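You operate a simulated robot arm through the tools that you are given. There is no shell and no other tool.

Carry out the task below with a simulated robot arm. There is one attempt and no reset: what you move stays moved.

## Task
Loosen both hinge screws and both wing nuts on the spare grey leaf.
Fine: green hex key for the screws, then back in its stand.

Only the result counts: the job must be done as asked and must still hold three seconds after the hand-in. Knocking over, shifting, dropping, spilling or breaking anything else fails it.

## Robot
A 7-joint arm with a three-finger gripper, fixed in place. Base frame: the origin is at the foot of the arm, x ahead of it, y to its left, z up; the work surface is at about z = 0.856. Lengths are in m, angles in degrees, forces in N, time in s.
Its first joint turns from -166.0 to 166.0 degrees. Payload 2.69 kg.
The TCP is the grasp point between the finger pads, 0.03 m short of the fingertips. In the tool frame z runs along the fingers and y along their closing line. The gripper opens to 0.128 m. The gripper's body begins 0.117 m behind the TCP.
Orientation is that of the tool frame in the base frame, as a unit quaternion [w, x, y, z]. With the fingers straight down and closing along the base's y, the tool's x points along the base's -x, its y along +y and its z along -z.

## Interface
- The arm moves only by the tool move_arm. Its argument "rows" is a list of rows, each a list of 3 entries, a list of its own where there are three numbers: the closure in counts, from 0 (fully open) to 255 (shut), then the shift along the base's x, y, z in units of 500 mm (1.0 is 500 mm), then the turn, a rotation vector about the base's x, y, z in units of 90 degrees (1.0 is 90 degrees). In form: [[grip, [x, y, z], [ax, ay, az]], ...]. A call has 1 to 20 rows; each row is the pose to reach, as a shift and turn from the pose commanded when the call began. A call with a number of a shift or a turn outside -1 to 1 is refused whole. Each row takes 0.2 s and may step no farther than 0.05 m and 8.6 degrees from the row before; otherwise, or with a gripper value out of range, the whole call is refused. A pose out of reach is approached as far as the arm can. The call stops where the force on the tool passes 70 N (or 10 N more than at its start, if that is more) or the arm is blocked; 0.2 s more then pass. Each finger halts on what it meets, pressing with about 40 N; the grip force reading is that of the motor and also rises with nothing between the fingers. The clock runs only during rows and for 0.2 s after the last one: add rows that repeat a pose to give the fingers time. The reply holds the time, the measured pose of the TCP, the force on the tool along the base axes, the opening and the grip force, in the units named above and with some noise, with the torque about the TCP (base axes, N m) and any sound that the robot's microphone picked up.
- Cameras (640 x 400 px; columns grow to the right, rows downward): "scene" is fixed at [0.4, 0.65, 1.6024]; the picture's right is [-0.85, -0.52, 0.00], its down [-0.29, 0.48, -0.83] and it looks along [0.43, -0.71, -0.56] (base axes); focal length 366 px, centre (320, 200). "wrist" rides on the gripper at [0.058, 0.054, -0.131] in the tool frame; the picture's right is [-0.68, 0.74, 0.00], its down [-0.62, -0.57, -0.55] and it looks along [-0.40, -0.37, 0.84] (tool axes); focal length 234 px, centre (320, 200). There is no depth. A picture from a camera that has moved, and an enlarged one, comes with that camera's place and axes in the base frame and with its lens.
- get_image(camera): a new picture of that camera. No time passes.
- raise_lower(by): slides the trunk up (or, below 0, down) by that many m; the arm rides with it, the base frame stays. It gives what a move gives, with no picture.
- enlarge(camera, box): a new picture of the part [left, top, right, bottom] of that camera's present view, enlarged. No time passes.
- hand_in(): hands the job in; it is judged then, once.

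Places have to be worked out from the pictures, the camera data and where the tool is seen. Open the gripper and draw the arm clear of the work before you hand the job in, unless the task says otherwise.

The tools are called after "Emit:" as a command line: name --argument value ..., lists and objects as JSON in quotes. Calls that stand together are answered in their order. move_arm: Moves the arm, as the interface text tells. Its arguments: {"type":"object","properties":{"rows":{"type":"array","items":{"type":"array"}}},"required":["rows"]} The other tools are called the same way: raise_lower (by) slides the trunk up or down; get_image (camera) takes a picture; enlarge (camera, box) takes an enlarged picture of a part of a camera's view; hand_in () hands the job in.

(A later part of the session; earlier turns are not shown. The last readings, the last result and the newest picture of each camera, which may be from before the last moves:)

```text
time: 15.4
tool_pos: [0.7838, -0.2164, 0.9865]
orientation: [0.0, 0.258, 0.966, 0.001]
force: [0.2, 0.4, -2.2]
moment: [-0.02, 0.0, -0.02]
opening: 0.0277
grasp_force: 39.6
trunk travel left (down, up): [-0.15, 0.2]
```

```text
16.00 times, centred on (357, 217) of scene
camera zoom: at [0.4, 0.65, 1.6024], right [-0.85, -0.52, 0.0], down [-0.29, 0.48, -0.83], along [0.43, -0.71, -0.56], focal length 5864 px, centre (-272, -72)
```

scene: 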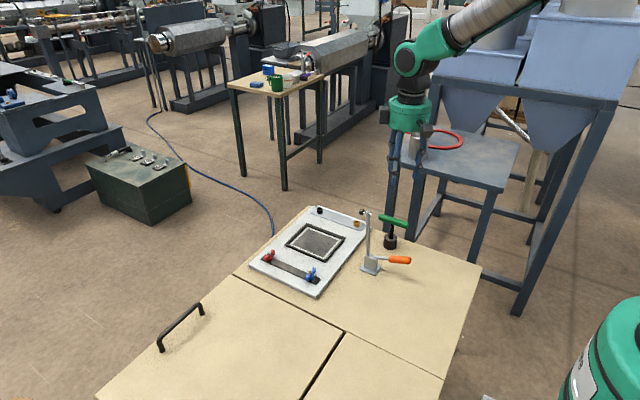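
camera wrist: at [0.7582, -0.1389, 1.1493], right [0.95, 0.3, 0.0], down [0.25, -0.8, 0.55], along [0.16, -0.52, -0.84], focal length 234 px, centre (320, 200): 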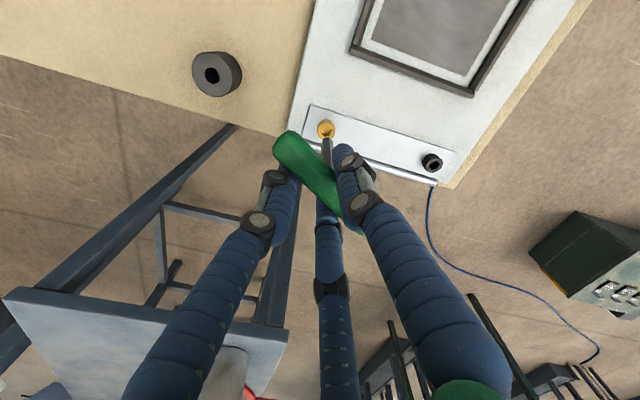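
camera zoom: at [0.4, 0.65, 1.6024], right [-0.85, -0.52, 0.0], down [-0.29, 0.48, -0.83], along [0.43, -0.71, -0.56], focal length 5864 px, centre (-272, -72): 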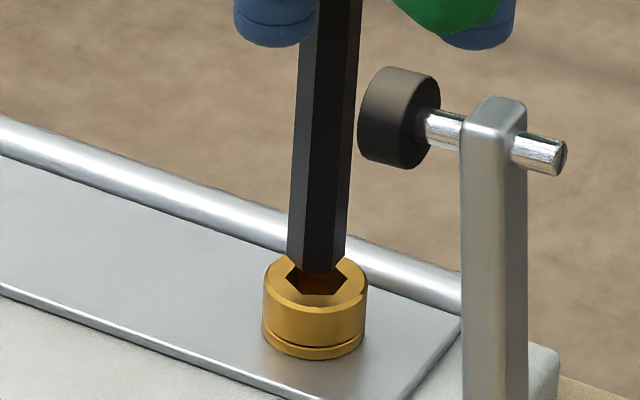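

The tip is only a few millimetres above the socket mouth with the hexes parallel, leaving under a millimetre of doubt along y. I lower another 3 mm with a small -y correction and look again.

Emit:
move_arm --rows '[[255, [0, -0.0008, -0.003], [0, 0, 0]], [255, [0, -0.0008, -0.006], [0, 0, 0]], [255, [0, -0.0008, -0.006], [0, 0, 0]]]'

Emit:
enlarge --camera "wrist" --box '[310, 124, 342, 148]'

Emit:
enlarge --camera "scene" --box '[345, 208, 369, 226]'

```text
time: 16.2
tool_pos: [0.7839, -0.2158, 0.9829]
orientation: [0.0, 0.259, 0.966, 0.0]
force: [-0.8, -0.3, 0.1]
moment: [-0.02, 0.02, 0.01]
opening: 0.0281
grasp_force: 39.9
trunk travel left (down, up): [-0.15, 0.2]
```

```text
16.00 times, centred on (326, 136) of wrist
camera zoom: at [0.7588, -0.1394, 1.1128], right [0.95, 0.3, 0.0], down [0.25, -0.8, 0.55], along [0.16, -0.52, -0.84], focal length 3747 px, centre (224, 1224)
```

zoom: 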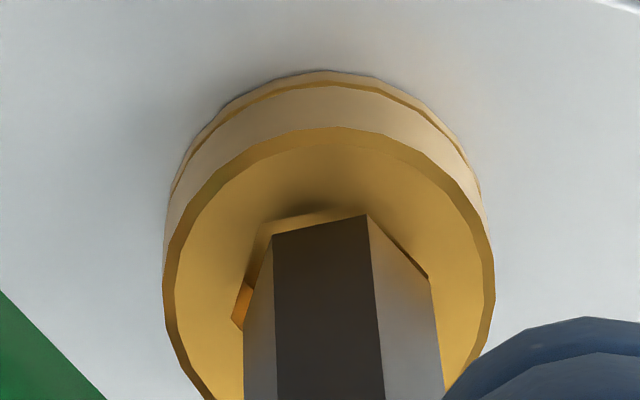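

```text
16.00 times, centred on (357, 217) of scene
camera zoom: at [0.4, 0.65, 1.6024], right [-0.85, -0.52, 0.0], down [-0.29, 0.48, -0.83], along [0.43, -0.71, -0.56], focal length 5864 px, centre (-272, -72)
```

zoom: 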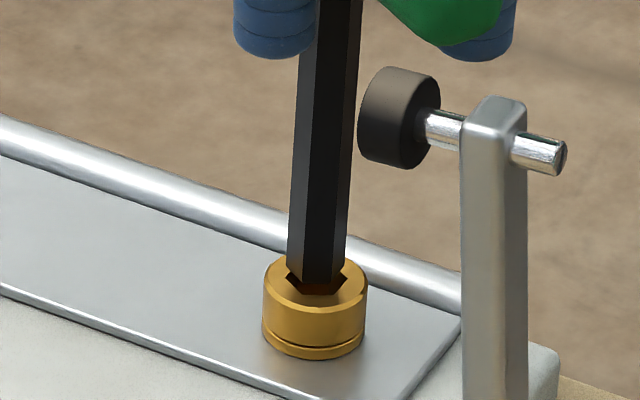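

The remaining gap is about 3 mm and the tip still seems up to 1 mm short along -y. I shift 0.7 mm toward -y, lower 2 mm, and look again.

Emit:
move_arm --rows '[[255, [0, -0.0014, 0], [0, 0, 0]], [255, [0, -0.0014, -0.002], [0, 0, 0]], [255, [0, -0.0014, -0.004], [0, 0, 0]], [255, [0, -0.0014, -0.004], [0, 0, 0]]]'

Emit:
enlarge --camera "wrist" --box '[310, 124, 342, 148]'

Emit:
enlarge --camera "scene" --box '[345, 208, 369, 226]'

```text
time: 17.2
tool_pos: [0.7834, -0.2169, 0.9814]
orientation: [0.0, 0.259, 0.966, 0.0]
force: [-0.2, 0.0, -1.1]
moment: [0.04, 0.02, -0.01]
opening: 0.0279
grasp_force: 40.0
trunk travel left (down, up): [-0.15, 0.2]
```

```text
16.00 times, centred on (326, 136) of wrist
camera zoom: at [0.758, -0.1398, 1.111], right [0.95, 0.3, 0.0], down [0.25, -0.8, 0.55], along [0.16, -0.52, -0.84], focal length 3747 px, centre (224, 1224)
```

zoom: 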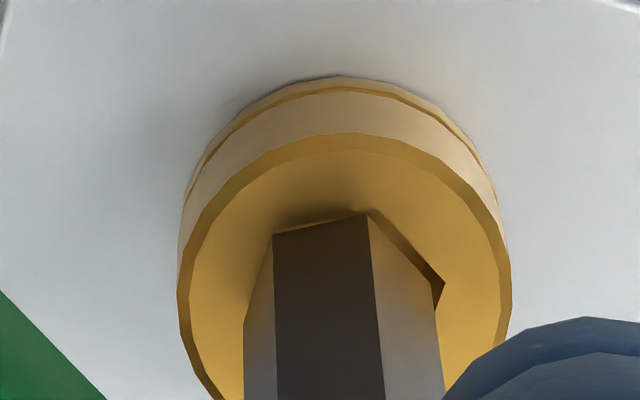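

```text
16.00 times, centred on (357, 217) of scene
camera zoom: at [0.4, 0.65, 1.6024], right [-0.85, -0.52, 0.0], down [-0.29, 0.48, -0.83], along [0.43, -0.71, -0.56], focal length 5864 px, centre (-272, -72)
```

zoom: 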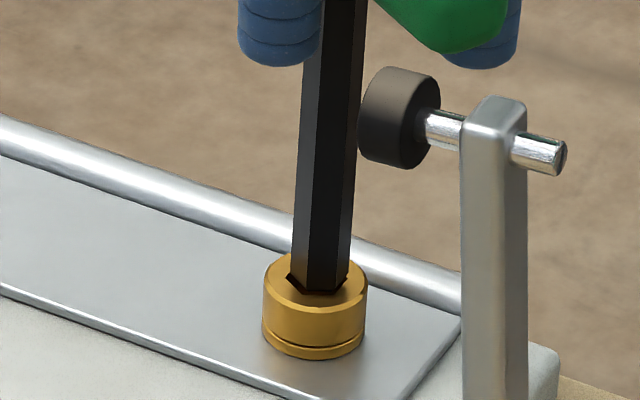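

The arm settled 0.8 mm toward -x, so now the gap shows on the right side of the socket. I correct by +0.8 mm in x before going lower.

Emit:
move_arm --rows '[[255, [0.0016, -0.0004, 0], [0, 0, 0]], [255, [0.0016, -0.0004, 0], [0, 0, 0]]]'

Emit:
enlarge --camera "wrist" --box '[310, 124, 342, 148]'

Emit:
enlarge --camera "scene" --box '[345, 208, 369, 226]'

```text
time: 17.8
tool_pos: [0.7828, -0.2177, 0.9807]
orientation: [0.0, 0.258, 0.966, 0.0]
force: [-0.7, 0.4, -1.3]
moment: [0.01, -0.01, 0.04]
opening: 0.0282
grasp_force: 40.3
trunk travel left (down, up): [-0.15, 0.2]
```

```text
16.00 times, centred on (326, 136) of wrist
camera zoom: at [0.7591, -0.1403, 1.1112], right [0.95, 0.3, 0.0], down [0.25, -0.8, 0.55], along [0.16, -0.52, -0.84], focal length 3747 px, centre (224, 1224)
```

zoom: 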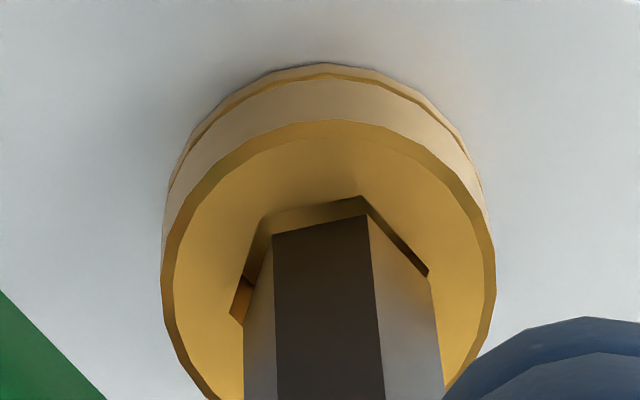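

```text
16.00 times, centred on (357, 217) of scene
camera zoom: at [0.4, 0.65, 1.6024], right [-0.85, -0.52, 0.0], down [-0.29, 0.48, -0.83], along [0.43, -0.71, -0.56], focal length 5864 px, centre (-272, -72)
```

zoom: 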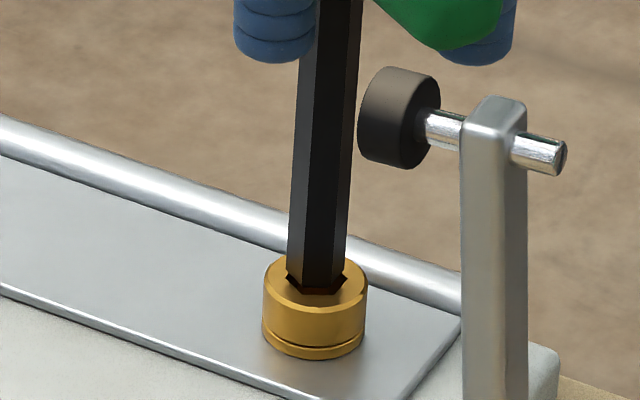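

Centres now match within about 0.3 mm with roughly 1 mm of gap left. I trim x slightly and lower 3 mm in small steps, watching the vertical force.

Emit:
move_arm --rows '[[255, [-0.0006, 0, -0.002], [0, 0, 0]], [255, [-0.0006, 0, -0.004], [0, 0, 0]], [255, [-0.0006, 0, -0.006], [0, 0, 0]], [255, [-0.0006, 0, -0.006], [0, 0, 0]]]'

Emit:
enlarge --camera "wrist" --box '[310, 124, 342, 148]'

Emit:
enlarge --camera "scene" --box '[345, 208, 369, 226]'

```text
time: 18.8
tool_pos: [0.7832, -0.2174, 0.9792]
orientation: [-0.001, 0.258, 0.966, 0.0]
force: [1.1, -0.6, -2.3]
moment: [-0.09, -0.1, -0.04]
opening: 0.0279
grasp_force: 40.0
trunk travel left (down, up): [-0.15, 0.2]
```

```text
16.00 times, centred on (326, 136) of wrist
camera zoom: at [0.7584, -0.1401, 1.1076], right [0.95, 0.3, 0.0], down [0.25, -0.8, 0.55], along [0.16, -0.52, -0.84], focal length 3747 px, centre (224, 1224)
```

zoom: 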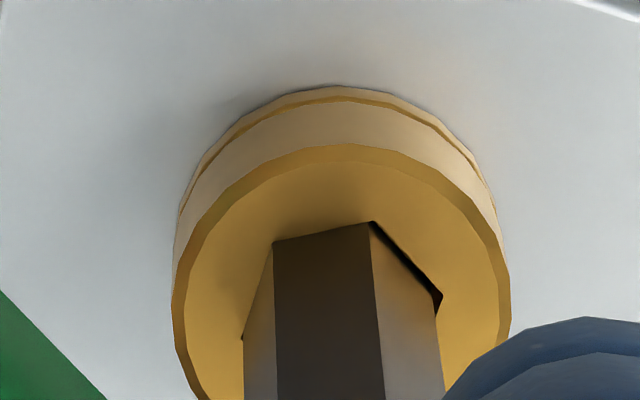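

```text
16.00 times, centred on (357, 217) of scene
camera zoom: at [0.4, 0.65, 1.6024], right [-0.85, -0.52, 0.0], down [-0.29, 0.48, -0.83], along [0.43, -0.71, -0.56], focal length 5864 px, centre (-272, -72)
```

zoom: 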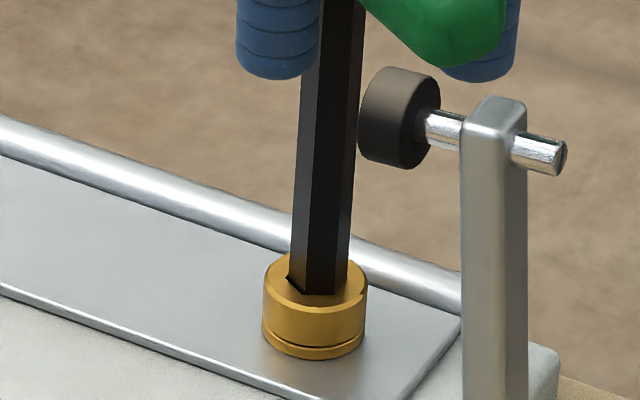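

Vertical force is only about 2 N and the key outline is now cut off by the socket rim, so the tip has entered. I continue down in 1 mm steps until it bottoms.

Emit:
move_arm --rows '[[255, [0.0004, 0, -0.002], [0, 0, 0]], [255, [0.0004, 0, -0.004], [0, 0, 0]], [255, [0.0004, 0, -0.006], [0, 0, 0]], [255, [0.0004, 0, -0.006], [0, 0, 0]]]'

Emit:
enlarge --camera "wrist" --box '[310, 124, 342, 148]'

Emit:
enlarge --camera "scene" --box '[345, 208, 369, 226]'

```text
time: 19.8
tool_pos: [0.7832, -0.2176, 0.9731]
orientation: [0.002, 0.259, 0.966, 0.001]
force: [0.1, 0.4, -1.0]
moment: [-0.02, 0.03, -0.02]
opening: 0.0278
grasp_force: 40.3
trunk travel left (down, up): [-0.15, 0.2]
```

```text
16.00 times, centred on (326, 136) of wrist
camera zoom: at [0.7586, -0.1406, 1.1044], right [0.95, 0.3, 0.0], down [0.25, -0.8, 0.55], along [0.16, -0.52, -0.84], focal length 3747 px, centre (224, 1224)
```

zoom: 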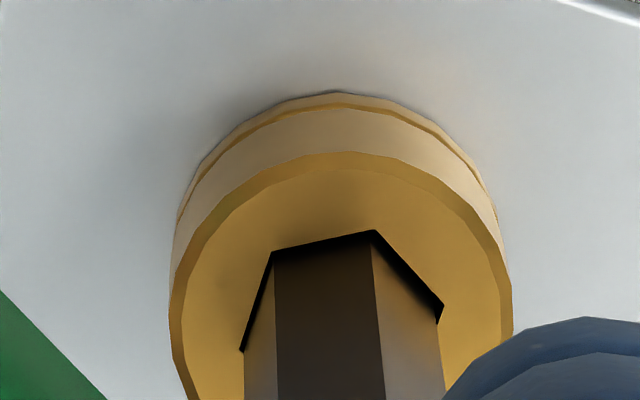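

```text
16.00 times, centred on (357, 217) of scene
camera zoom: at [0.4, 0.65, 1.6024], right [-0.85, -0.52, 0.0], down [-0.29, 0.48, -0.83], along [0.43, -0.71, -0.56], focal length 5864 px, centre (-272, -72)
```

zoom: 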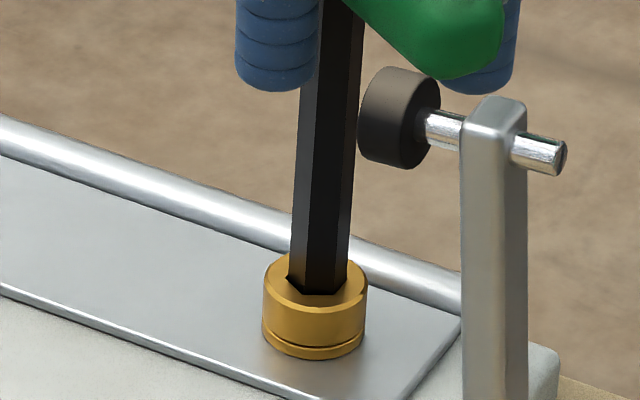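

The key is centred in the socket with about 6 mm of engagement and no side load. I go 2 mm deeper for a safe hold.

Emit:
move_arm --rows '[[255, [0, 0, -0.002], [0, 0, 0]], [255, [0, 0, -0.004], [0, 0, 0]], [255, [0, 0, -0.004], [0, 0, 0]]]'

Emit:
enlarge --camera "wrist" --box '[310, 124, 342, 148]'

```text
time: 20.6
tool_pos: [0.783, -0.2181, 0.9734]
orientation: [0.0, 0.259, 0.966, 0.001]
force: [-0.2, -0.2, -0.7]
moment: [-0.04, 0.04, -0.01]
opening: 0.0281
grasp_force: 40.2
trunk travel left (down, up): [-0.15, 0.2]
```

```text
16.00 times, centred on (326, 136) of wrist
camera zoom: at [0.7586, -0.1405, 1.1029], right [0.95, 0.3, 0.0], down [0.25, -0.8, 0.55], along [0.16, -0.52, -0.84], focal length 3747 px, centre (224, 1224)
```

zoom: 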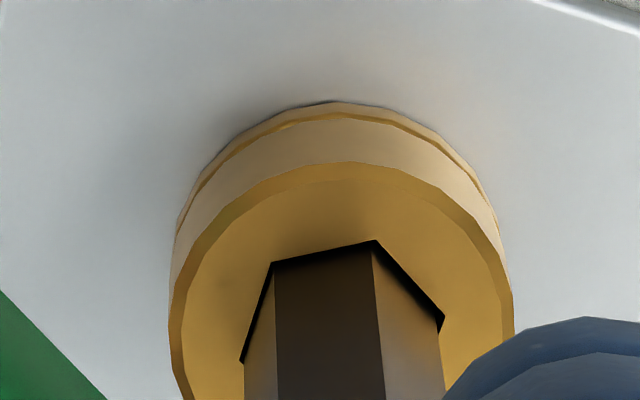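

The key is about 7.5 mm deep and unloaded. I now turn counter-clockwise in the first 30°, swinging the TCP around the shaft axis (offset about 7 mm), and watch torque and sound.

Emit:
move_arm --rows '[[255, [0.0008, -0.0017, 0], [0, 0, 0.0833]], [255, [0.0018, -0.0033, 0], [0, 0, 0.1667]], [255, [0.003, -0.0047, 0], [0, 0, 0.25]], [255, [0.0044, -0.0059, 0], [0, 0, 0.3333]]]'

Emit:
enlarge --camera "wrist" --box '[310, 124, 342, 148]'

Emit:
enlarge --camera "scene" --box '[340, 190, 375, 226]'

```text
time: 21.6
tool_pos: [0.786, -0.2197, 0.9734]
orientation: [-0.001, -0.001, 1.0, 0.0]
force: [2.4, -0.4, -0.5]
moment: [-0.1, -0.18, -0.13]
opening: 0.0281
grasp_force: 40.3
trunk travel left (down, up): [-0.15, 0.2]
```

```text
16.00 times, centred on (326, 136) of wrist
camera zoom: at [0.7258, -0.1655, 1.1029], right [0.68, 0.74, 0.0], down [0.62, -0.56, 0.55], along [0.41, -0.37, -0.84], focal length 3747 px, centre (224, 1224)
```

zoom: 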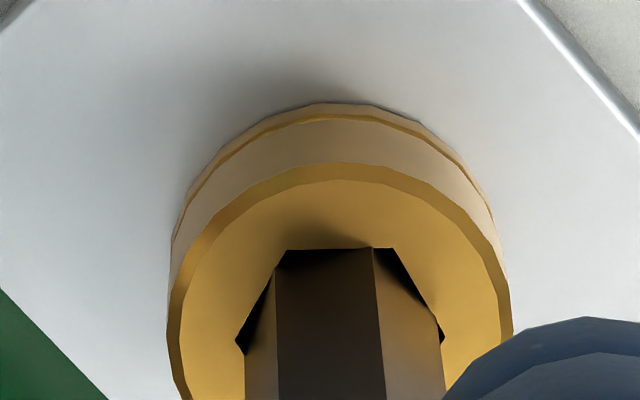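

```text
11.11 times, centred on (358, 208) of scene
camera zoom: at [0.4, 0.65, 1.6024], right [-0.85, -0.52, 0.0], down [-0.29, 0.48, -0.83], along [0.43, -0.71, -0.56], focal length 4072 px, centre (-97, 111)
```

zoom: 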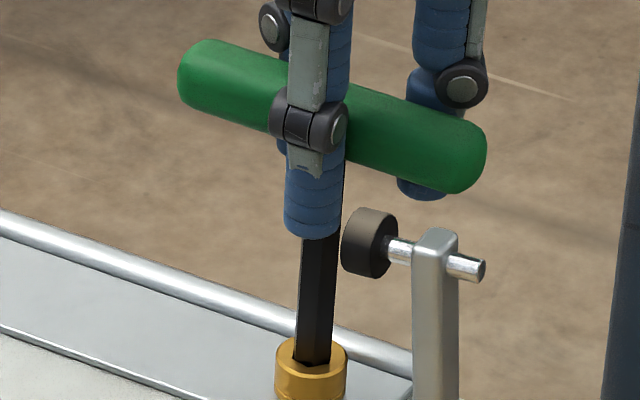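

The picture shows the socket lagging the key by about 11° of play and then following, so the screw has begun to turn with only 0.13 N m. I continue counter-clockwise another 60°.

Emit:
move_arm --rows '[[255, [0.0015, -0.001, 0], [0, 0, 0.0833]], [255, [0.0032, -0.0019, 0], [0, 0, 0.1667]], [255, [0.0049, -0.0025, 0], [0, 0, 0.25]], [255, [0.0068, -0.0029, 0], [0, 0, 0.3333]], [255, [0.0086, -0.003, 0], [0, 0, 0.4167]], [255, [0.0105, -0.0029, 0], [0, 0, 0.5]], [255, [0.0123, -0.0026, 0], [0, 0, 0.5833]], [255, [0.0141, -0.002, 0], [0, 0, 0.6667]]]'

Emit:
enlarge --camera "wrist" --box '[310, 124, 342, 148]'

Emit:
enlarge --camera "scene" --box '[340, 190, 375, 226]'

```text
time: 23.4
tool_pos: [0.7924, -0.2211, 0.9724]
orientation: [0.0, -0.501, 0.865, 0.0]
force: [-2.4, -4.5, 0.5]
moment: [-0.38, 0.16, -0.01]
opening: 0.0281
grasp_force: 40.3
trunk travel left (down, up): [-0.15, 0.2]
```

```text
16.00 times, centred on (326, 136) of wrist
camera zoom: at [0.7158, -0.2442, 1.1029], right [-0.3, 0.95, 0.0], down [0.8, 0.25, 0.55], along [0.52, 0.17, -0.84], focal length 3747 px, centre (224, 1224)
```

zoom: 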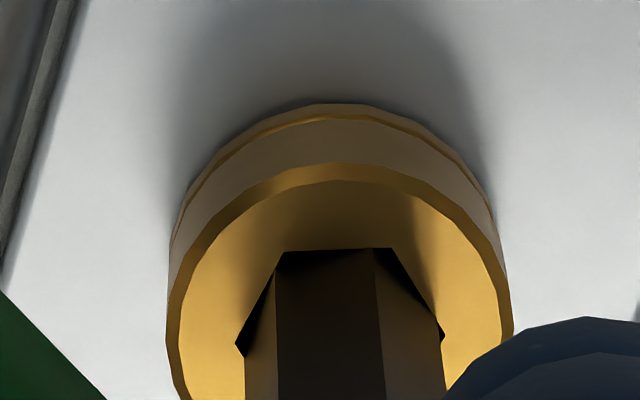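

```text
11.11 times, centred on (358, 208) of scene
camera zoom: at [0.4, 0.65, 1.6024], right [-0.85, -0.52, 0.0], down [-0.29, 0.48, -0.83], along [0.43, -0.71, -0.56], focal length 4072 px, centre (-97, 111)
```

zoom: 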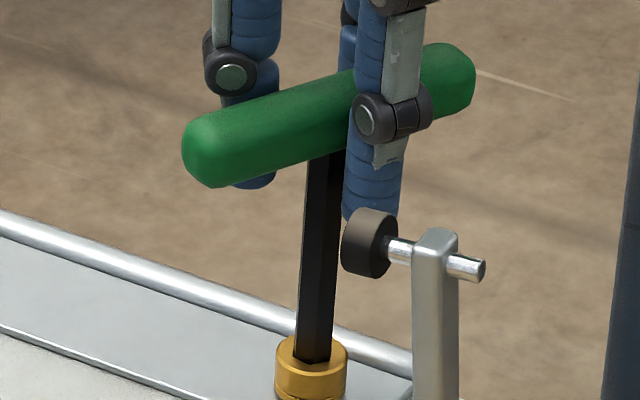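

The screw has followed about 79° so far with hardly any torque; the small side force tells me the shaft offset is nearer (5.1, 5.0) mm. I continue another 60° with that correction, looking for any stop or sound.

Emit:
move_arm --rows '[[255, [0.0007, -0.0017, 0], [0, 0, 0.0833]], [255, [0.0024, -0.0009, 0], [0, 0, 0.1667]], [255, [0.0039, 0.0001, 0], [0, 0, 0.25]], [255, [0.0053, 0.0013, 0], [0, 0, 0.3333]], [255, [0.0066, 0.0027, 0], [0, 0, 0.4167]], [255, [0.0076, 0.0042, 0], [0, 0, 0.5]], [255, [0.0085, 0.0059, 0], [0, 0, 0.5833]], [255, [0.0091, 0.0077, 0], [0, 0, 0.6667]]]'

Emit:
enlarge --camera "wrist" --box '[310, 124, 342, 148]'

Emit:
get_image --camera "scene"

```text
time: 25.2
tool_pos: [0.7962, -0.2168, 0.9734]
orientation: [0.0, 0.866, -0.499, 0.0]
force: [-0.7, 9.8, 4.1]
moment: [0.83, 0.11, -0.09]
opening: 0.028
grasp_force: 39.9
trunk travel left (down, up): [-0.15, 0.2]
```

```text
16.00 times, centred on (326, 136) of wrist
camera zoom: at [0.7785, -0.2931, 1.1027], right [-0.98, 0.22, 0.0], down [0.18, 0.82, 0.55], along [0.12, 0.54, -0.84], focal length 3747 px, centre (224, 1224)
```

zoom: 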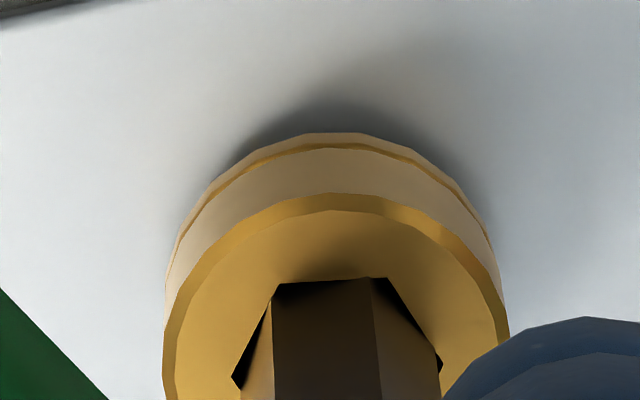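

```text
taken
```

scene: 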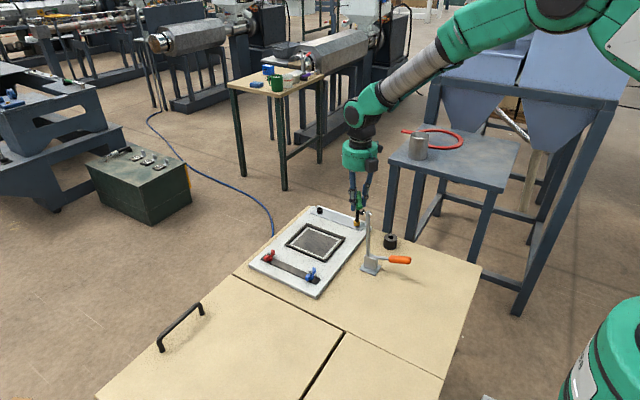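

The screw has followed to about 139° in total, but a 10 N side force along +y has built up at the tip. I ease the tool 2 mm toward +y and look at whether the screw head has risen.

Emit:
move_arm --rows '[[255, [0, 0.002, 0], [0, 0, 0]], [255, [0, 0.004, 0], [0, 0, 0]], [255, [0, 0.004, 0], [0, 0, 0]]]'

Emit:
enlarge --camera "scene" --box '[345, 208, 369, 226]'

Emit:
enlarge --camera "wrist" --box '[310, 124, 342, 148]'

```text
time: 26.0
tool_pos: [0.7966, -0.2169, 0.9731]
orientation: [-0.001, 0.866, -0.5, 0.001]
force: [-0.7, -10.7, -0.3]
moment: [-0.9, 0.04, 0.04]
opening: 0.0281
grasp_force: 39.9
trunk travel left (down, up): [-0.15, 0.2]
```

```text
16.00 times, centred on (357, 217) of scene
camera zoom: at [0.4, 0.65, 1.6024], right [-0.85, -0.52, 0.0], down [-0.29, 0.48, -0.83], along [0.43, -0.71, -0.56], focal length 5864 px, centre (-272, -72)
```

zoom: 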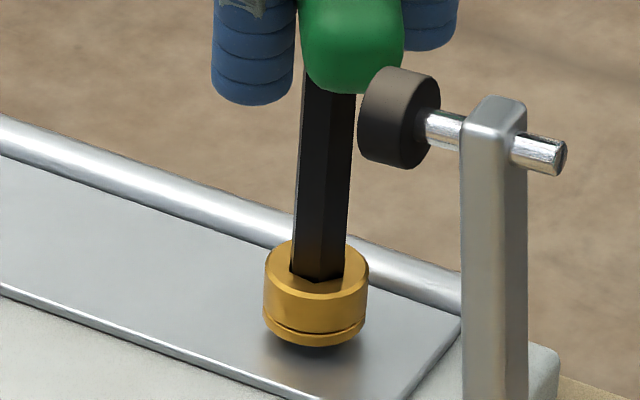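

```text
16.00 times, centred on (326, 136) of wrist
camera zoom: at [0.7789, -0.2924, 1.1027], right [-0.98, 0.22, 0.0], down [0.18, 0.82, 0.55], along [0.12, 0.54, -0.84], focal length 3747 px, centre (224, 1224)
```

zoom: 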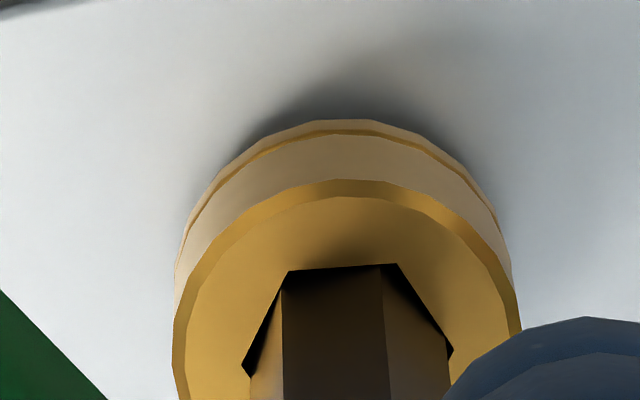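

The scene view shows the brass head has risen about 3 mm off the leaf, so the screw is really backing out. The 2 mm shift overshot (now -10.7 N), so I go back 1 mm and raise the key 2.5 mm to follow the screw.

Emit:
move_arm --rows '[[255, [0, -0.001, 0.002], [0, 0, 0]], [255, [0, -0.002, 0.005], [0, 0, 0]], [255, [0, -0.002, 0.005], [0, 0, 0]]]'

Emit:
enlarge --camera "wrist" --box '[310, 124, 342, 148]'

Emit:
enlarge --camera "scene" --box '[345, 208, 369, 226]'

```text
time: 26.8
tool_pos: [0.7978, -0.2157, 0.9755]
orientation: [-0.001, 0.866, -0.5, 0.0]
force: [-1.3, -2.7, -3.2]
moment: [-0.27, 0.01, -0.01]
opening: 0.0279
grasp_force: 40.0
trunk travel left (down, up): [-0.15, 0.2]
```

```text
16.00 times, centred on (326, 136) of wrist
camera zoom: at [0.7792, -0.2922, 1.105], right [-0.98, 0.22, 0.0], down [0.18, 0.82, 0.55], along [0.12, 0.54, -0.84], focal length 3747 px, centre (224, 1224)
```

zoom: 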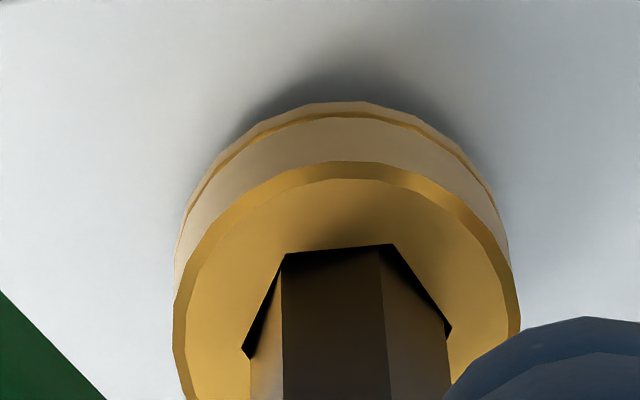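

```text
16.00 times, centred on (357, 217) of scene
camera zoom: at [0.4, 0.65, 1.6024], right [-0.85, -0.52, 0.0], down [-0.29, 0.48, -0.83], along [0.43, -0.71, -0.56], focal length 5864 px, centre (-272, -72)
```

zoom: 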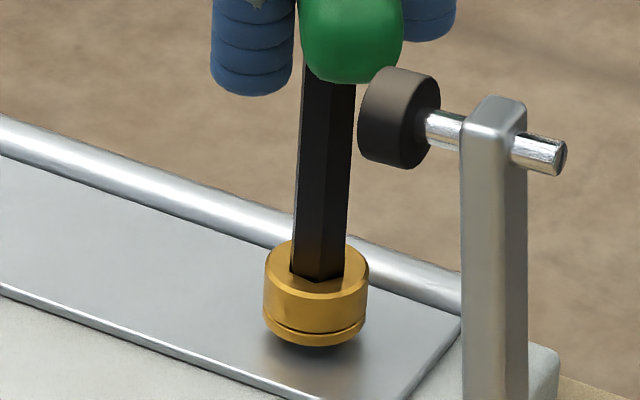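

Loads are back near zero and the head stands about 3.5 mm up. I turn another 45° counter-clockwise, rising slightly with the thread, to see whether it keeps backing out or meets a stop.

Emit:
move_arm --rows '[[255, [0.0003, 0.0019, 0.0004], [0, 0, 0.0833]], [255, [0.0003, 0.0037, 0.0008], [0, 0, 0.1667]], [255, [0.0001, 0.0056, 0.0011], [0, 0, 0.25]], [255, [-0.0004, 0.0074, 0.0014], [0, 0, 0.3333]], [255, [-0.0011, 0.0092, 0.0018], [0, 0, 0.4167]], [255, [-0.002, 0.0108, 0.0021], [0, 0, 0.5]]]'

Emit:
enlarge --camera "wrist" --box '[310, 124, 342, 148]'

Emit:
enlarge --camera "scene" --box '[345, 208, 369, 226]'

```text
time: 28.2
tool_pos: [0.7928, -0.2045, 0.9696]
orientation: [0.009, 0.983, -0.183, -0.007]
force: [-13.9, -4.4, -28.7]
moment: [0.02, 1.12, -0.22]
opening: 0.0298
grasp_force: 39.4
out of reach, approached as far as the arm can: row 6
trunk travel left (down, up): [-0.15, 0.2]
```

```text
16.00 times, centred on (326, 136) of wrist
camera zoom: at [0.8303, -0.2727, 1.1002], right [-0.9, -0.45, 0.02], down [-0.36, 0.76, 0.54], along [-0.26, 0.48, -0.84], focal length 3747 px, centre (224, 1224)
```

zoom: 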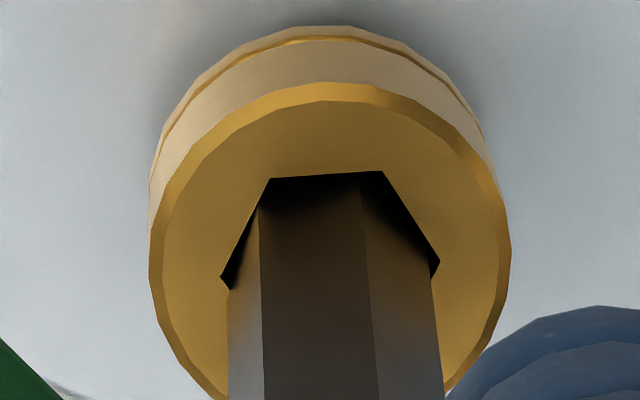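

```text
16.00 times, centred on (357, 217) of scene
camera zoom: at [0.4, 0.65, 1.6024], right [-0.85, -0.52, 0.0], down [-0.29, 0.48, -0.83], along [0.43, -0.71, -0.56], focal length 5864 px, centre (-272, -72)
```

zoom: 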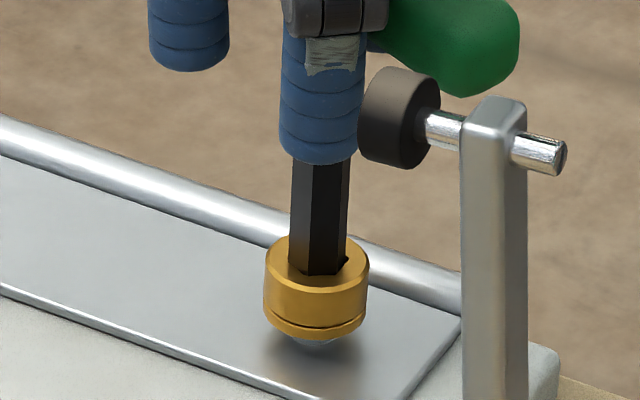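

The wrist joint ran into its limit at about 159° and the hand now pulls on the key, though the screw has clearly backed out further with its shank showing. I turn back 15°, which stays inside the key's free play, to release the load.

Emit:
move_arm --rows '[[255, [0.0008, -0.0017, -0.0003], [0, 0, -0.0833]], [255, [0.0016, -0.0034, -0.0007], [0, 0, -0.1667]], [255, [0.0016, -0.0034, -0.0007], [0, 0, -0.1667]]]'

Emit:
enlarge --camera "wrist" --box '[300, 117, 348, 153]'

Emit:
enlarge --camera "scene" --box '[335, 195, 375, 226]'

```text
time: 29.0
tool_pos: [0.8001, -0.2069, 0.978]
orientation: [0.01, 0.95, -0.311, 0.0]
force: [0.4, 0.3, -0.9]
moment: [-0.01, -0.05, -0.05]
opening: 0.0289
grasp_force: 40.2
trunk travel left (down, up): [-0.15, 0.2]
```

```text
11.11 times, centred on (324, 135) of wrist
camera zoom: at [0.8165, -0.2807, 1.1091], right [-0.98, -0.2, 0.01], down [-0.16, 0.83, 0.54], along [-0.11, 0.52, -0.84], focal length 2602 px, centre (276, 922)
```

zoom: 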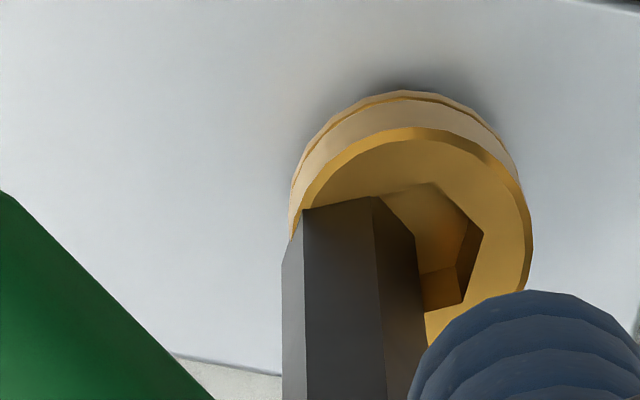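

```text
12.90 times, centred on (355, 210) of scene
camera zoom: at [0.4, 0.65, 1.6024], right [-0.85, -0.52, 0.0], down [-0.29, 0.48, -0.83], along [0.43, -0.71, -0.56], focal length 4729 px, centre (-132, 64)
```

zoom: 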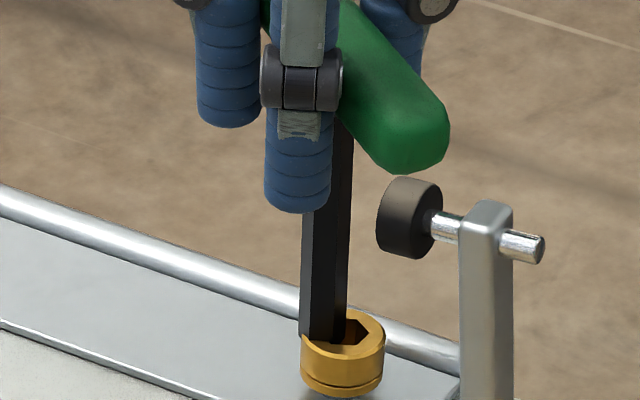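

The key slipped out of the socket while unloading and now stands beside it without force, and the tool is tilted about 1°. I lift 3 cm straight up, remove that tilt, and then inspect the key in the hand and the screw.

Emit:
move_arm --rows '[[255, [0, 0, 0.01], [0, 0, 0]], [255, [0, 0, 0.03], [0, 0, 0]], [255, [0, 0, 0.06], [0.006, -0.002, 0]], [255, [0, 0, 0.06], [0.0121, -0.0039, 0]], [255, [0, 0, 0.06], [0.0121, -0.0039, 0]]]'

Emit:
get_image --camera "wrist"

Emit:
enlarge --camera "scene" --box '[330, 175, 385, 230]'

Emit:
enlarge --camera "scene" --box '[345, 208, 369, 226]'

```text
time: 30.2
tool_pos: [0.8002, -0.2055, 1.0063]
orientation: [-0.001, 0.951, -0.309, -0.002]
force: [0.2, -0.1, -1.1]
moment: [0.0, -0.01, 0.02]
opening: 0.0282
grasp_force: 40.0
trunk travel left (down, up): [-0.15, 0.2]
```

```text
taken
camera wrist: at [0.8156, -0.2827, 1.1364], right [-0.98, -0.2, 0.0], down [-0.16, 0.82, 0.55], along [-0.11, 0.54, -0.83], focal length 234 px, centre (320, 200)
```

wrist: 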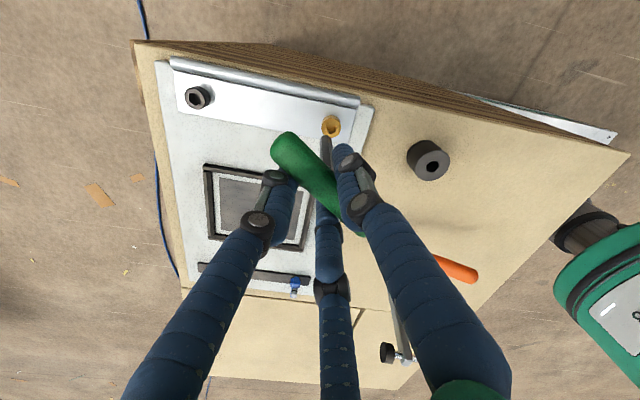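

```text
7.27 times, centred on (358, 202) of scene
camera zoom: at [0.4, 0.65, 1.6024], right [-0.85, -0.52, 0.0], down [-0.29, 0.48, -0.83], along [0.43, -0.71, -0.56], focal length 2665 px, centre (47, 182)
```

zoom: 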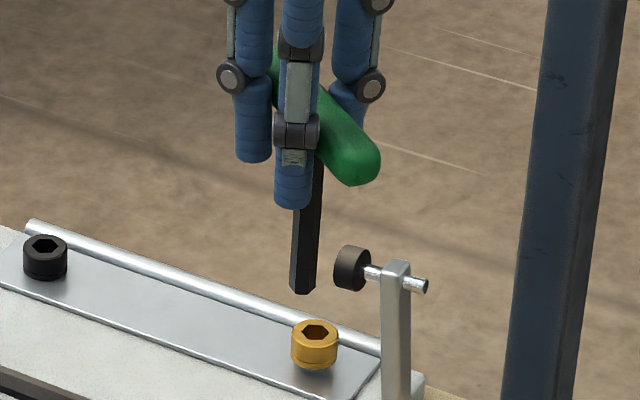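

```text
16.00 times, centred on (357, 217) of scene
camera zoom: at [0.4, 0.65, 1.6024], right [-0.85, -0.52, 0.0], down [-0.29, 0.48, -0.83], along [0.43, -0.71, -0.56], focal length 5864 px, centre (-272, -72)
```

zoom: 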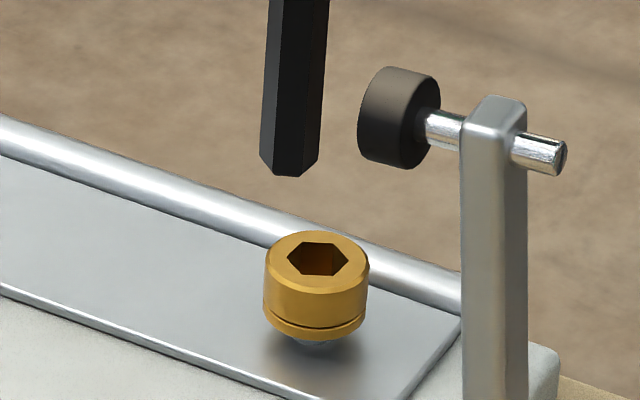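

The brass head now stands about 4 mm proud after roughly 178° of turn, still held by its shank. I zoom to see how the key sits in the hand after the slip.

Emit:
enlarge --camera "wrist" --box '[306, 120, 346, 150]'

Emit:
enlarge --camera "wrist" --box '[250, 110, 390, 250]'

Emit:
enlarge --camera "wrist" --box '[315, 115, 347, 139]'

```text
13.33 times, centred on (326, 135) of wrist
camera zoom: at [0.8156, -0.2827, 1.1364], right [-0.98, -0.2, 0.0], down [-0.16, 0.82, 0.55], along [-0.11, 0.54, -0.83], focal length 3122 px, centre (240, 1067)
```

zoom: 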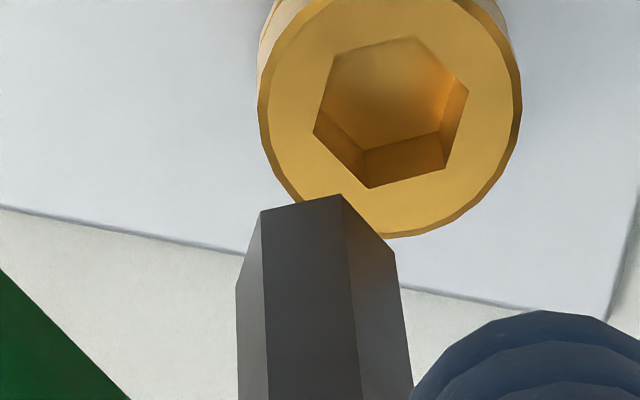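

```text
2.86 times, centred on (320, 180) of wrist
camera zoom: at [0.8156, -0.2827, 1.1364], right [-0.98, -0.2, 0.0], down [-0.16, 0.82, 0.55], along [-0.11, 0.54, -0.83], focal length 669 px, centre (320, 257)
```

zoom: 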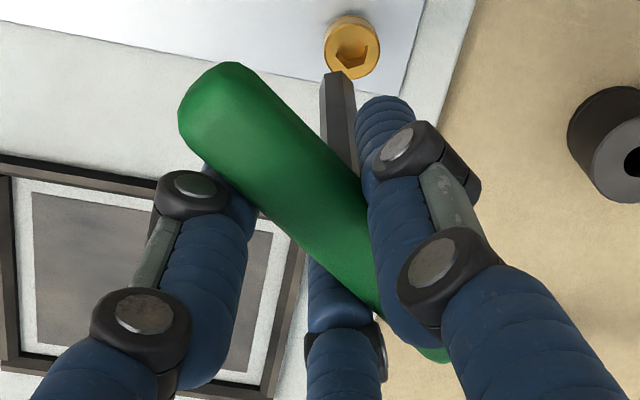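

```text
16.00 times, centred on (331, 127) of wrist
camera zoom: at [0.8156, -0.2827, 1.1364], right [-0.98, -0.2, 0.0], down [-0.16, 0.82, 0.55], along [-0.11, 0.54, -0.83], focal length 3747 px, centre (144, 1368)
```

zoom: 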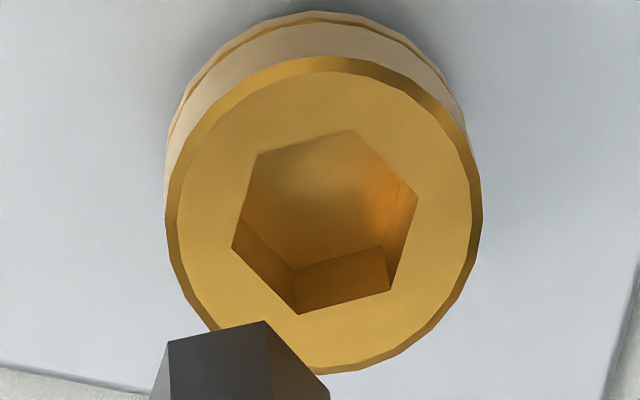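

The key slid about 2.5 mm along its handle but is still straight and its hex is turned as before. I raise a bit, then unwind the wrist toward -90° yaw (also a matching hex angle) while moving over to the black screw at about (0.928, -0.213).

Emit:
move_arm --rows '[[255, [0, 0, 0.03], [0, 0, -0.0867]], [255, [0, 0, 0.05], [0, 0, -0.1733]], [255, [0.01, 0, 0.05], [0, 0, -0.26]], [255, [0.02, -0.002, 0.05], [0, 0, -0.3467]], [255, [0.03, -0.002, 0.05], [0, 0, -0.4333]], [255, [0.04, -0.004, 0.05], [0, 0, -0.52]], [255, [0.05, -0.004, 0.05], [0, 0, -0.6067]], [255, [0.06, -0.006, 0.05], [0, 0, -0.6933]], [255, [0.07, -0.006, 0.05], [0, 0, -0.78]], [255, [0.08, -0.006, 0.05], [0, 0, -0.8667]]]'

Emit:
move_arm --rows '[[255, [0.01, -0.001, 0], [0, 0, -0.0867]], [255, [0.02, -0.001, 0], [0, 0, -0.1733]], [255, [0.03, -0.002, 0], [0, 0, -0.26]], [255, [0.04, -0.002, 0], [0, 0, -0.3467]], [255, [0.05, -0.003, 0], [0, 0, -0.4333]], [255, [0.06, -0.003, 0], [0, 0, -0.52]], [255, [0.07, -0.004, 0], [0, 0, -0.6067]], [255, [0.08, -0.004, 0], [0, 0, -0.6933]], [255, [0.09, -0.005, 0], [0, 0, -0.78]], [255, [0.1, -0.005, 0], [0, 0, -0.8667]]]'

Emit:
get_image --camera "scene"

```text
time: 32.4
tool_pos: [0.8404, -0.2088, 1.0324]
orientation: [0.002, -0.544, 0.839, 0.001]
force: [0.4, -0.2, -0.9]
moment: [0.01, -0.04, -0.03]
opening: 0.0281
grasp_force: 39.6
trunk travel left (down, up): [-0.15, 0.2]
```

```text
time: 34.6
tool_pos: [0.8908, -0.2107, 1.0322]
orientation: [0.001, 0.106, 0.994, 0.0]
force: [0.4, 0.0, -0.1]
moment: [0.0, 0.0, -0.02]
opening: 0.0279
grasp_force: 39.7
trunk travel left (down, up): [-0.15, 0.2]
```

```text
taken
```

scene: 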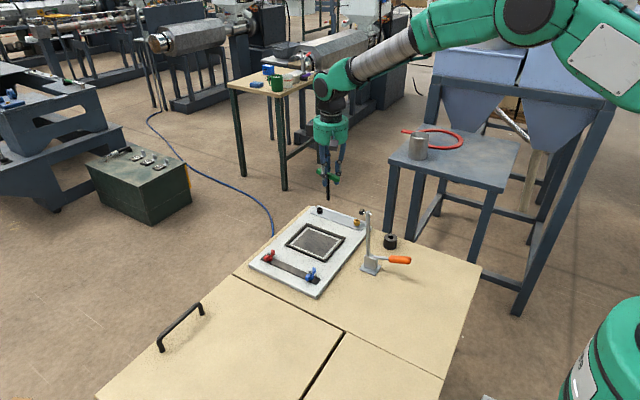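

All clear at height, yaw now about -12°. I finish the unwinding to -90° and place the tip over the black screw.

Emit:
move_arm --rows '[[255, [0.0064, 0, 0], [0, 0, -0.0864]], [255, [0.0129, 0, 0], [0, 0, -0.1729]], [255, [0.0193, 0, 0], [0, 0, -0.2593]], [255, [0.0258, 0, 0], [0, 0, -0.3458]], [255, [0.0322, -0.001, 0], [0, 0, -0.4322]], [255, [0.0386, -0.001, 0], [0, 0, -0.5187]], [255, [0.0451, -0.001, 0], [0, 0, -0.6051]], [255, [0.0515, -0.0012, 0], [0, 0, -0.6916]], [255, [0.058, -0.0012, 0], [0, 0, -0.778]], [255, [0.0644, -0.0012, 0], [0, 0, -0.8644]], [255, [0.0644, -0.0012, 0], [0, 0, -0.8644]]]'

Emit:
get_image --camera "wrist"

Emit:
enlarge --camera "wrist" --box '[306, 118, 346, 148]'

Emit:
enlarge --camera "scene" --box '[295, 170, 350, 220]'

```text
time: 37.0
tool_pos: [0.9232, -0.212, 1.0305]
orientation: [0.002, 0.706, 0.708, -0.001]
force: [-0.9, -0.5, -1.0]
moment: [-0.03, 0.01, 0.0]
opening: 0.0278
grasp_force: 39.9
trunk travel left (down, up): [-0.15, 0.2]
```

```text
taken
camera wrist: at [0.9751, -0.1518, 1.161], right [0.74, -0.68, 0.0], down [-0.56, -0.61, 0.55], along [-0.37, -0.41, -0.83], focal length 234 px, centre (320, 200)
```

wrist: 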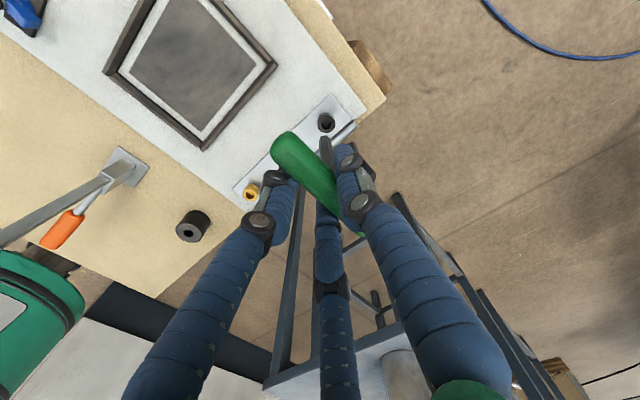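

```text
13.33 times, centred on (326, 133) of wrist
camera zoom: at [0.9751, -0.1518, 1.161], right [0.74, -0.68, 0.0], down [-0.56, -0.61, 0.55], along [-0.37, -0.41, -0.83], focal length 3122 px, centre (240, 1093)
```

zoom: 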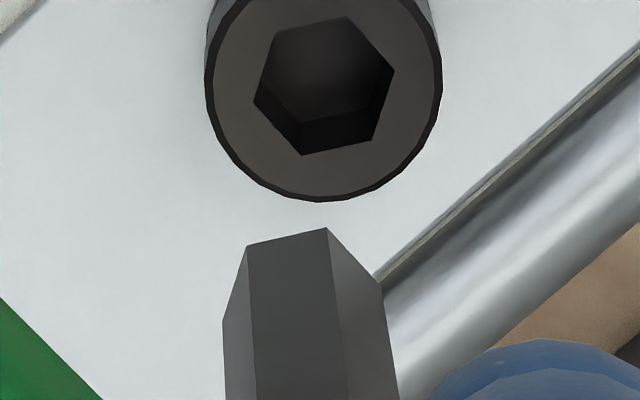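

```text
8.00 times, centred on (322, 195) of scene
camera zoom: at [0.4, 0.65, 1.6024], right [-0.85, -0.52, 0.0], down [-0.29, 0.48, -0.83], along [0.43, -0.71, -0.56], focal length 2932 px, centre (300, 240)
```

zoom: 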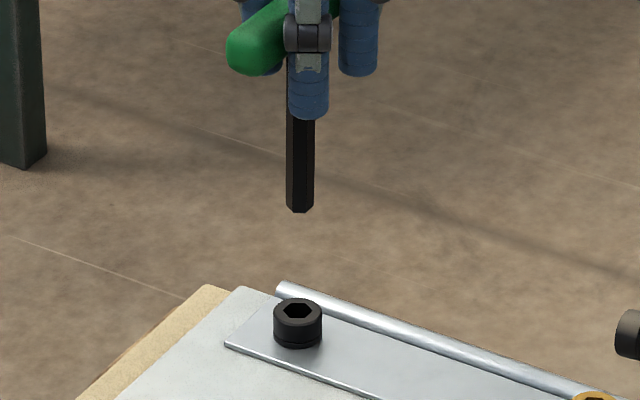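

Key and socket hexes are parallel within 1°; the tip needs roughly 2-3 mm more in +x. I shift 2.5 mm, descend 3.5 cm, and measure again.

Emit:
move_arm --rows '[[255, [0.003, -0.001, -0.02], [0, 0, 0]], [255, [0.005, -0.001, -0.04], [0, 0, 0]], [255, [0.005, -0.001, -0.06], [0, 0, 0]], [255, [0.005, -0.001, -0.07], [0, 0, 0]], [255, [0.005, -0.001, -0.07], [0, 0, 0]]]'

Emit:
enlarge --camera "wrist" --box '[306, 118, 346, 148]'

Emit:
enlarge --camera "scene" --box '[308, 192, 332, 216]'

```text
time: 38.2
tool_pos: [0.9252, -0.2119, 0.998]
orientation: [0.0, 0.705, 0.709, -0.002]
force: [-0.6, 0.9, -0.7]
moment: [0.03, 0.0, 0.04]
opening: 0.0276
grasp_force: 40.0
trunk travel left (down, up): [-0.15, 0.2]
```

```text
13.33 times, centred on (326, 133) of wrist
camera zoom: at [0.9781, -0.1518, 1.1273], right [0.74, -0.67, 0.0], down [-0.56, -0.62, 0.55], along [-0.37, -0.41, -0.83], focal length 3122 px, centre (240, 1093)
```

zoom: 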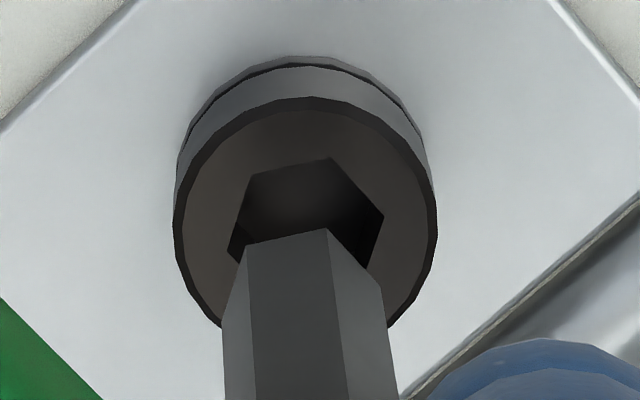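

```text
16.00 times, centred on (320, 204) of scene
camera zoom: at [0.4, 0.65, 1.6024], right [-0.85, -0.52, 0.0], down [-0.29, 0.48, -0.83], along [0.43, -0.71, -0.56], focal length 5864 px, centre (320, 136)
```

zoom: 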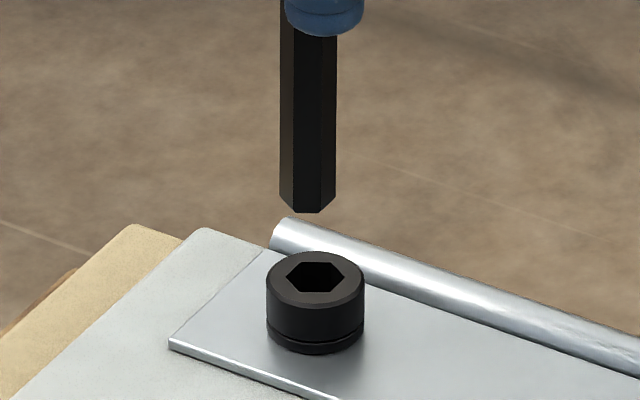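

The two views agree if the key slid up about 4 mm in the hand (tip now 0.091 m below the TCP), giving a needed shift of about (-0.8, -1.8) mm. I apply it and descend 16 mm to just above the socket.

Emit:
move_arm --rows '[[255, [-0.0016, -0.0036, -0.01], [0, 0, 0]], [255, [-0.0016, -0.0036, -0.022], [0, 0, 0]], [255, [-0.0016, -0.0036, -0.032], [0, 0, 0]], [255, [-0.0016, -0.0036, -0.032], [0, 0, 0]]]'

Emit:
enlarge --camera "wrist" --box '[308, 122, 340, 146]'

Emit:
enlarge --camera "scene" --box '[308, 192, 332, 216]'

```text
time: 39.2
tool_pos: [0.9242, -0.2148, 0.9795]
orientation: [0.002, 0.706, 0.708, -0.001]
force: [0.2, 0.9, -0.5]
moment: [0.0, 0.0, 0.01]
opening: 0.0281
grasp_force: 39.6
trunk travel left (down, up): [-0.15, 0.2]
```

```text
16.00 times, centred on (324, 134) of wrist
camera zoom: at [0.9771, -0.1544, 1.1103], right [0.74, -0.67, 0.0], down [-0.56, -0.62, 0.55], along [-0.37, -0.41, -0.83], focal length 3747 px, centre (256, 1256)
```

zoom: 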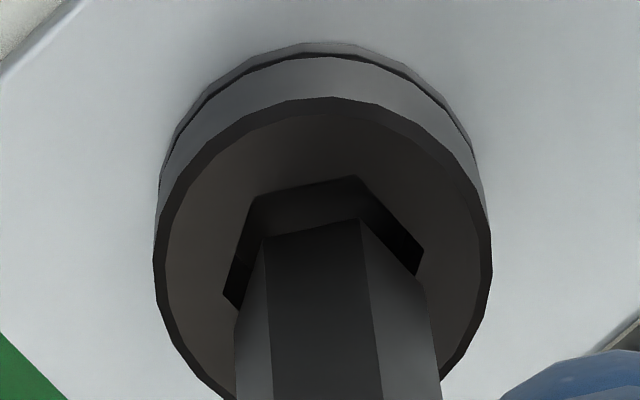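

```text
16.00 times, centred on (320, 204) of scene
camera zoom: at [0.4, 0.65, 1.6024], right [-0.85, -0.52, 0.0], down [-0.29, 0.48, -0.83], along [0.43, -0.71, -0.56], focal length 5864 px, centre (320, 136)
```

zoom: 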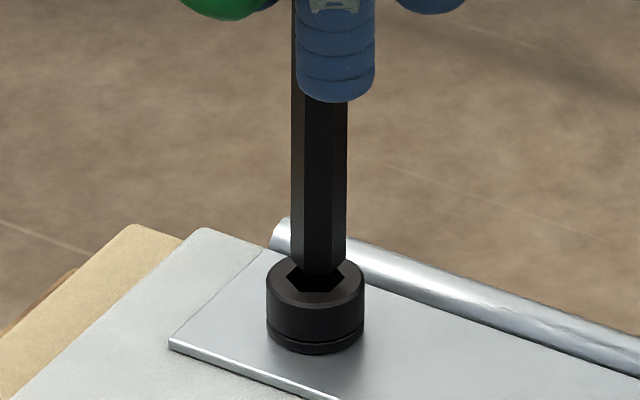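

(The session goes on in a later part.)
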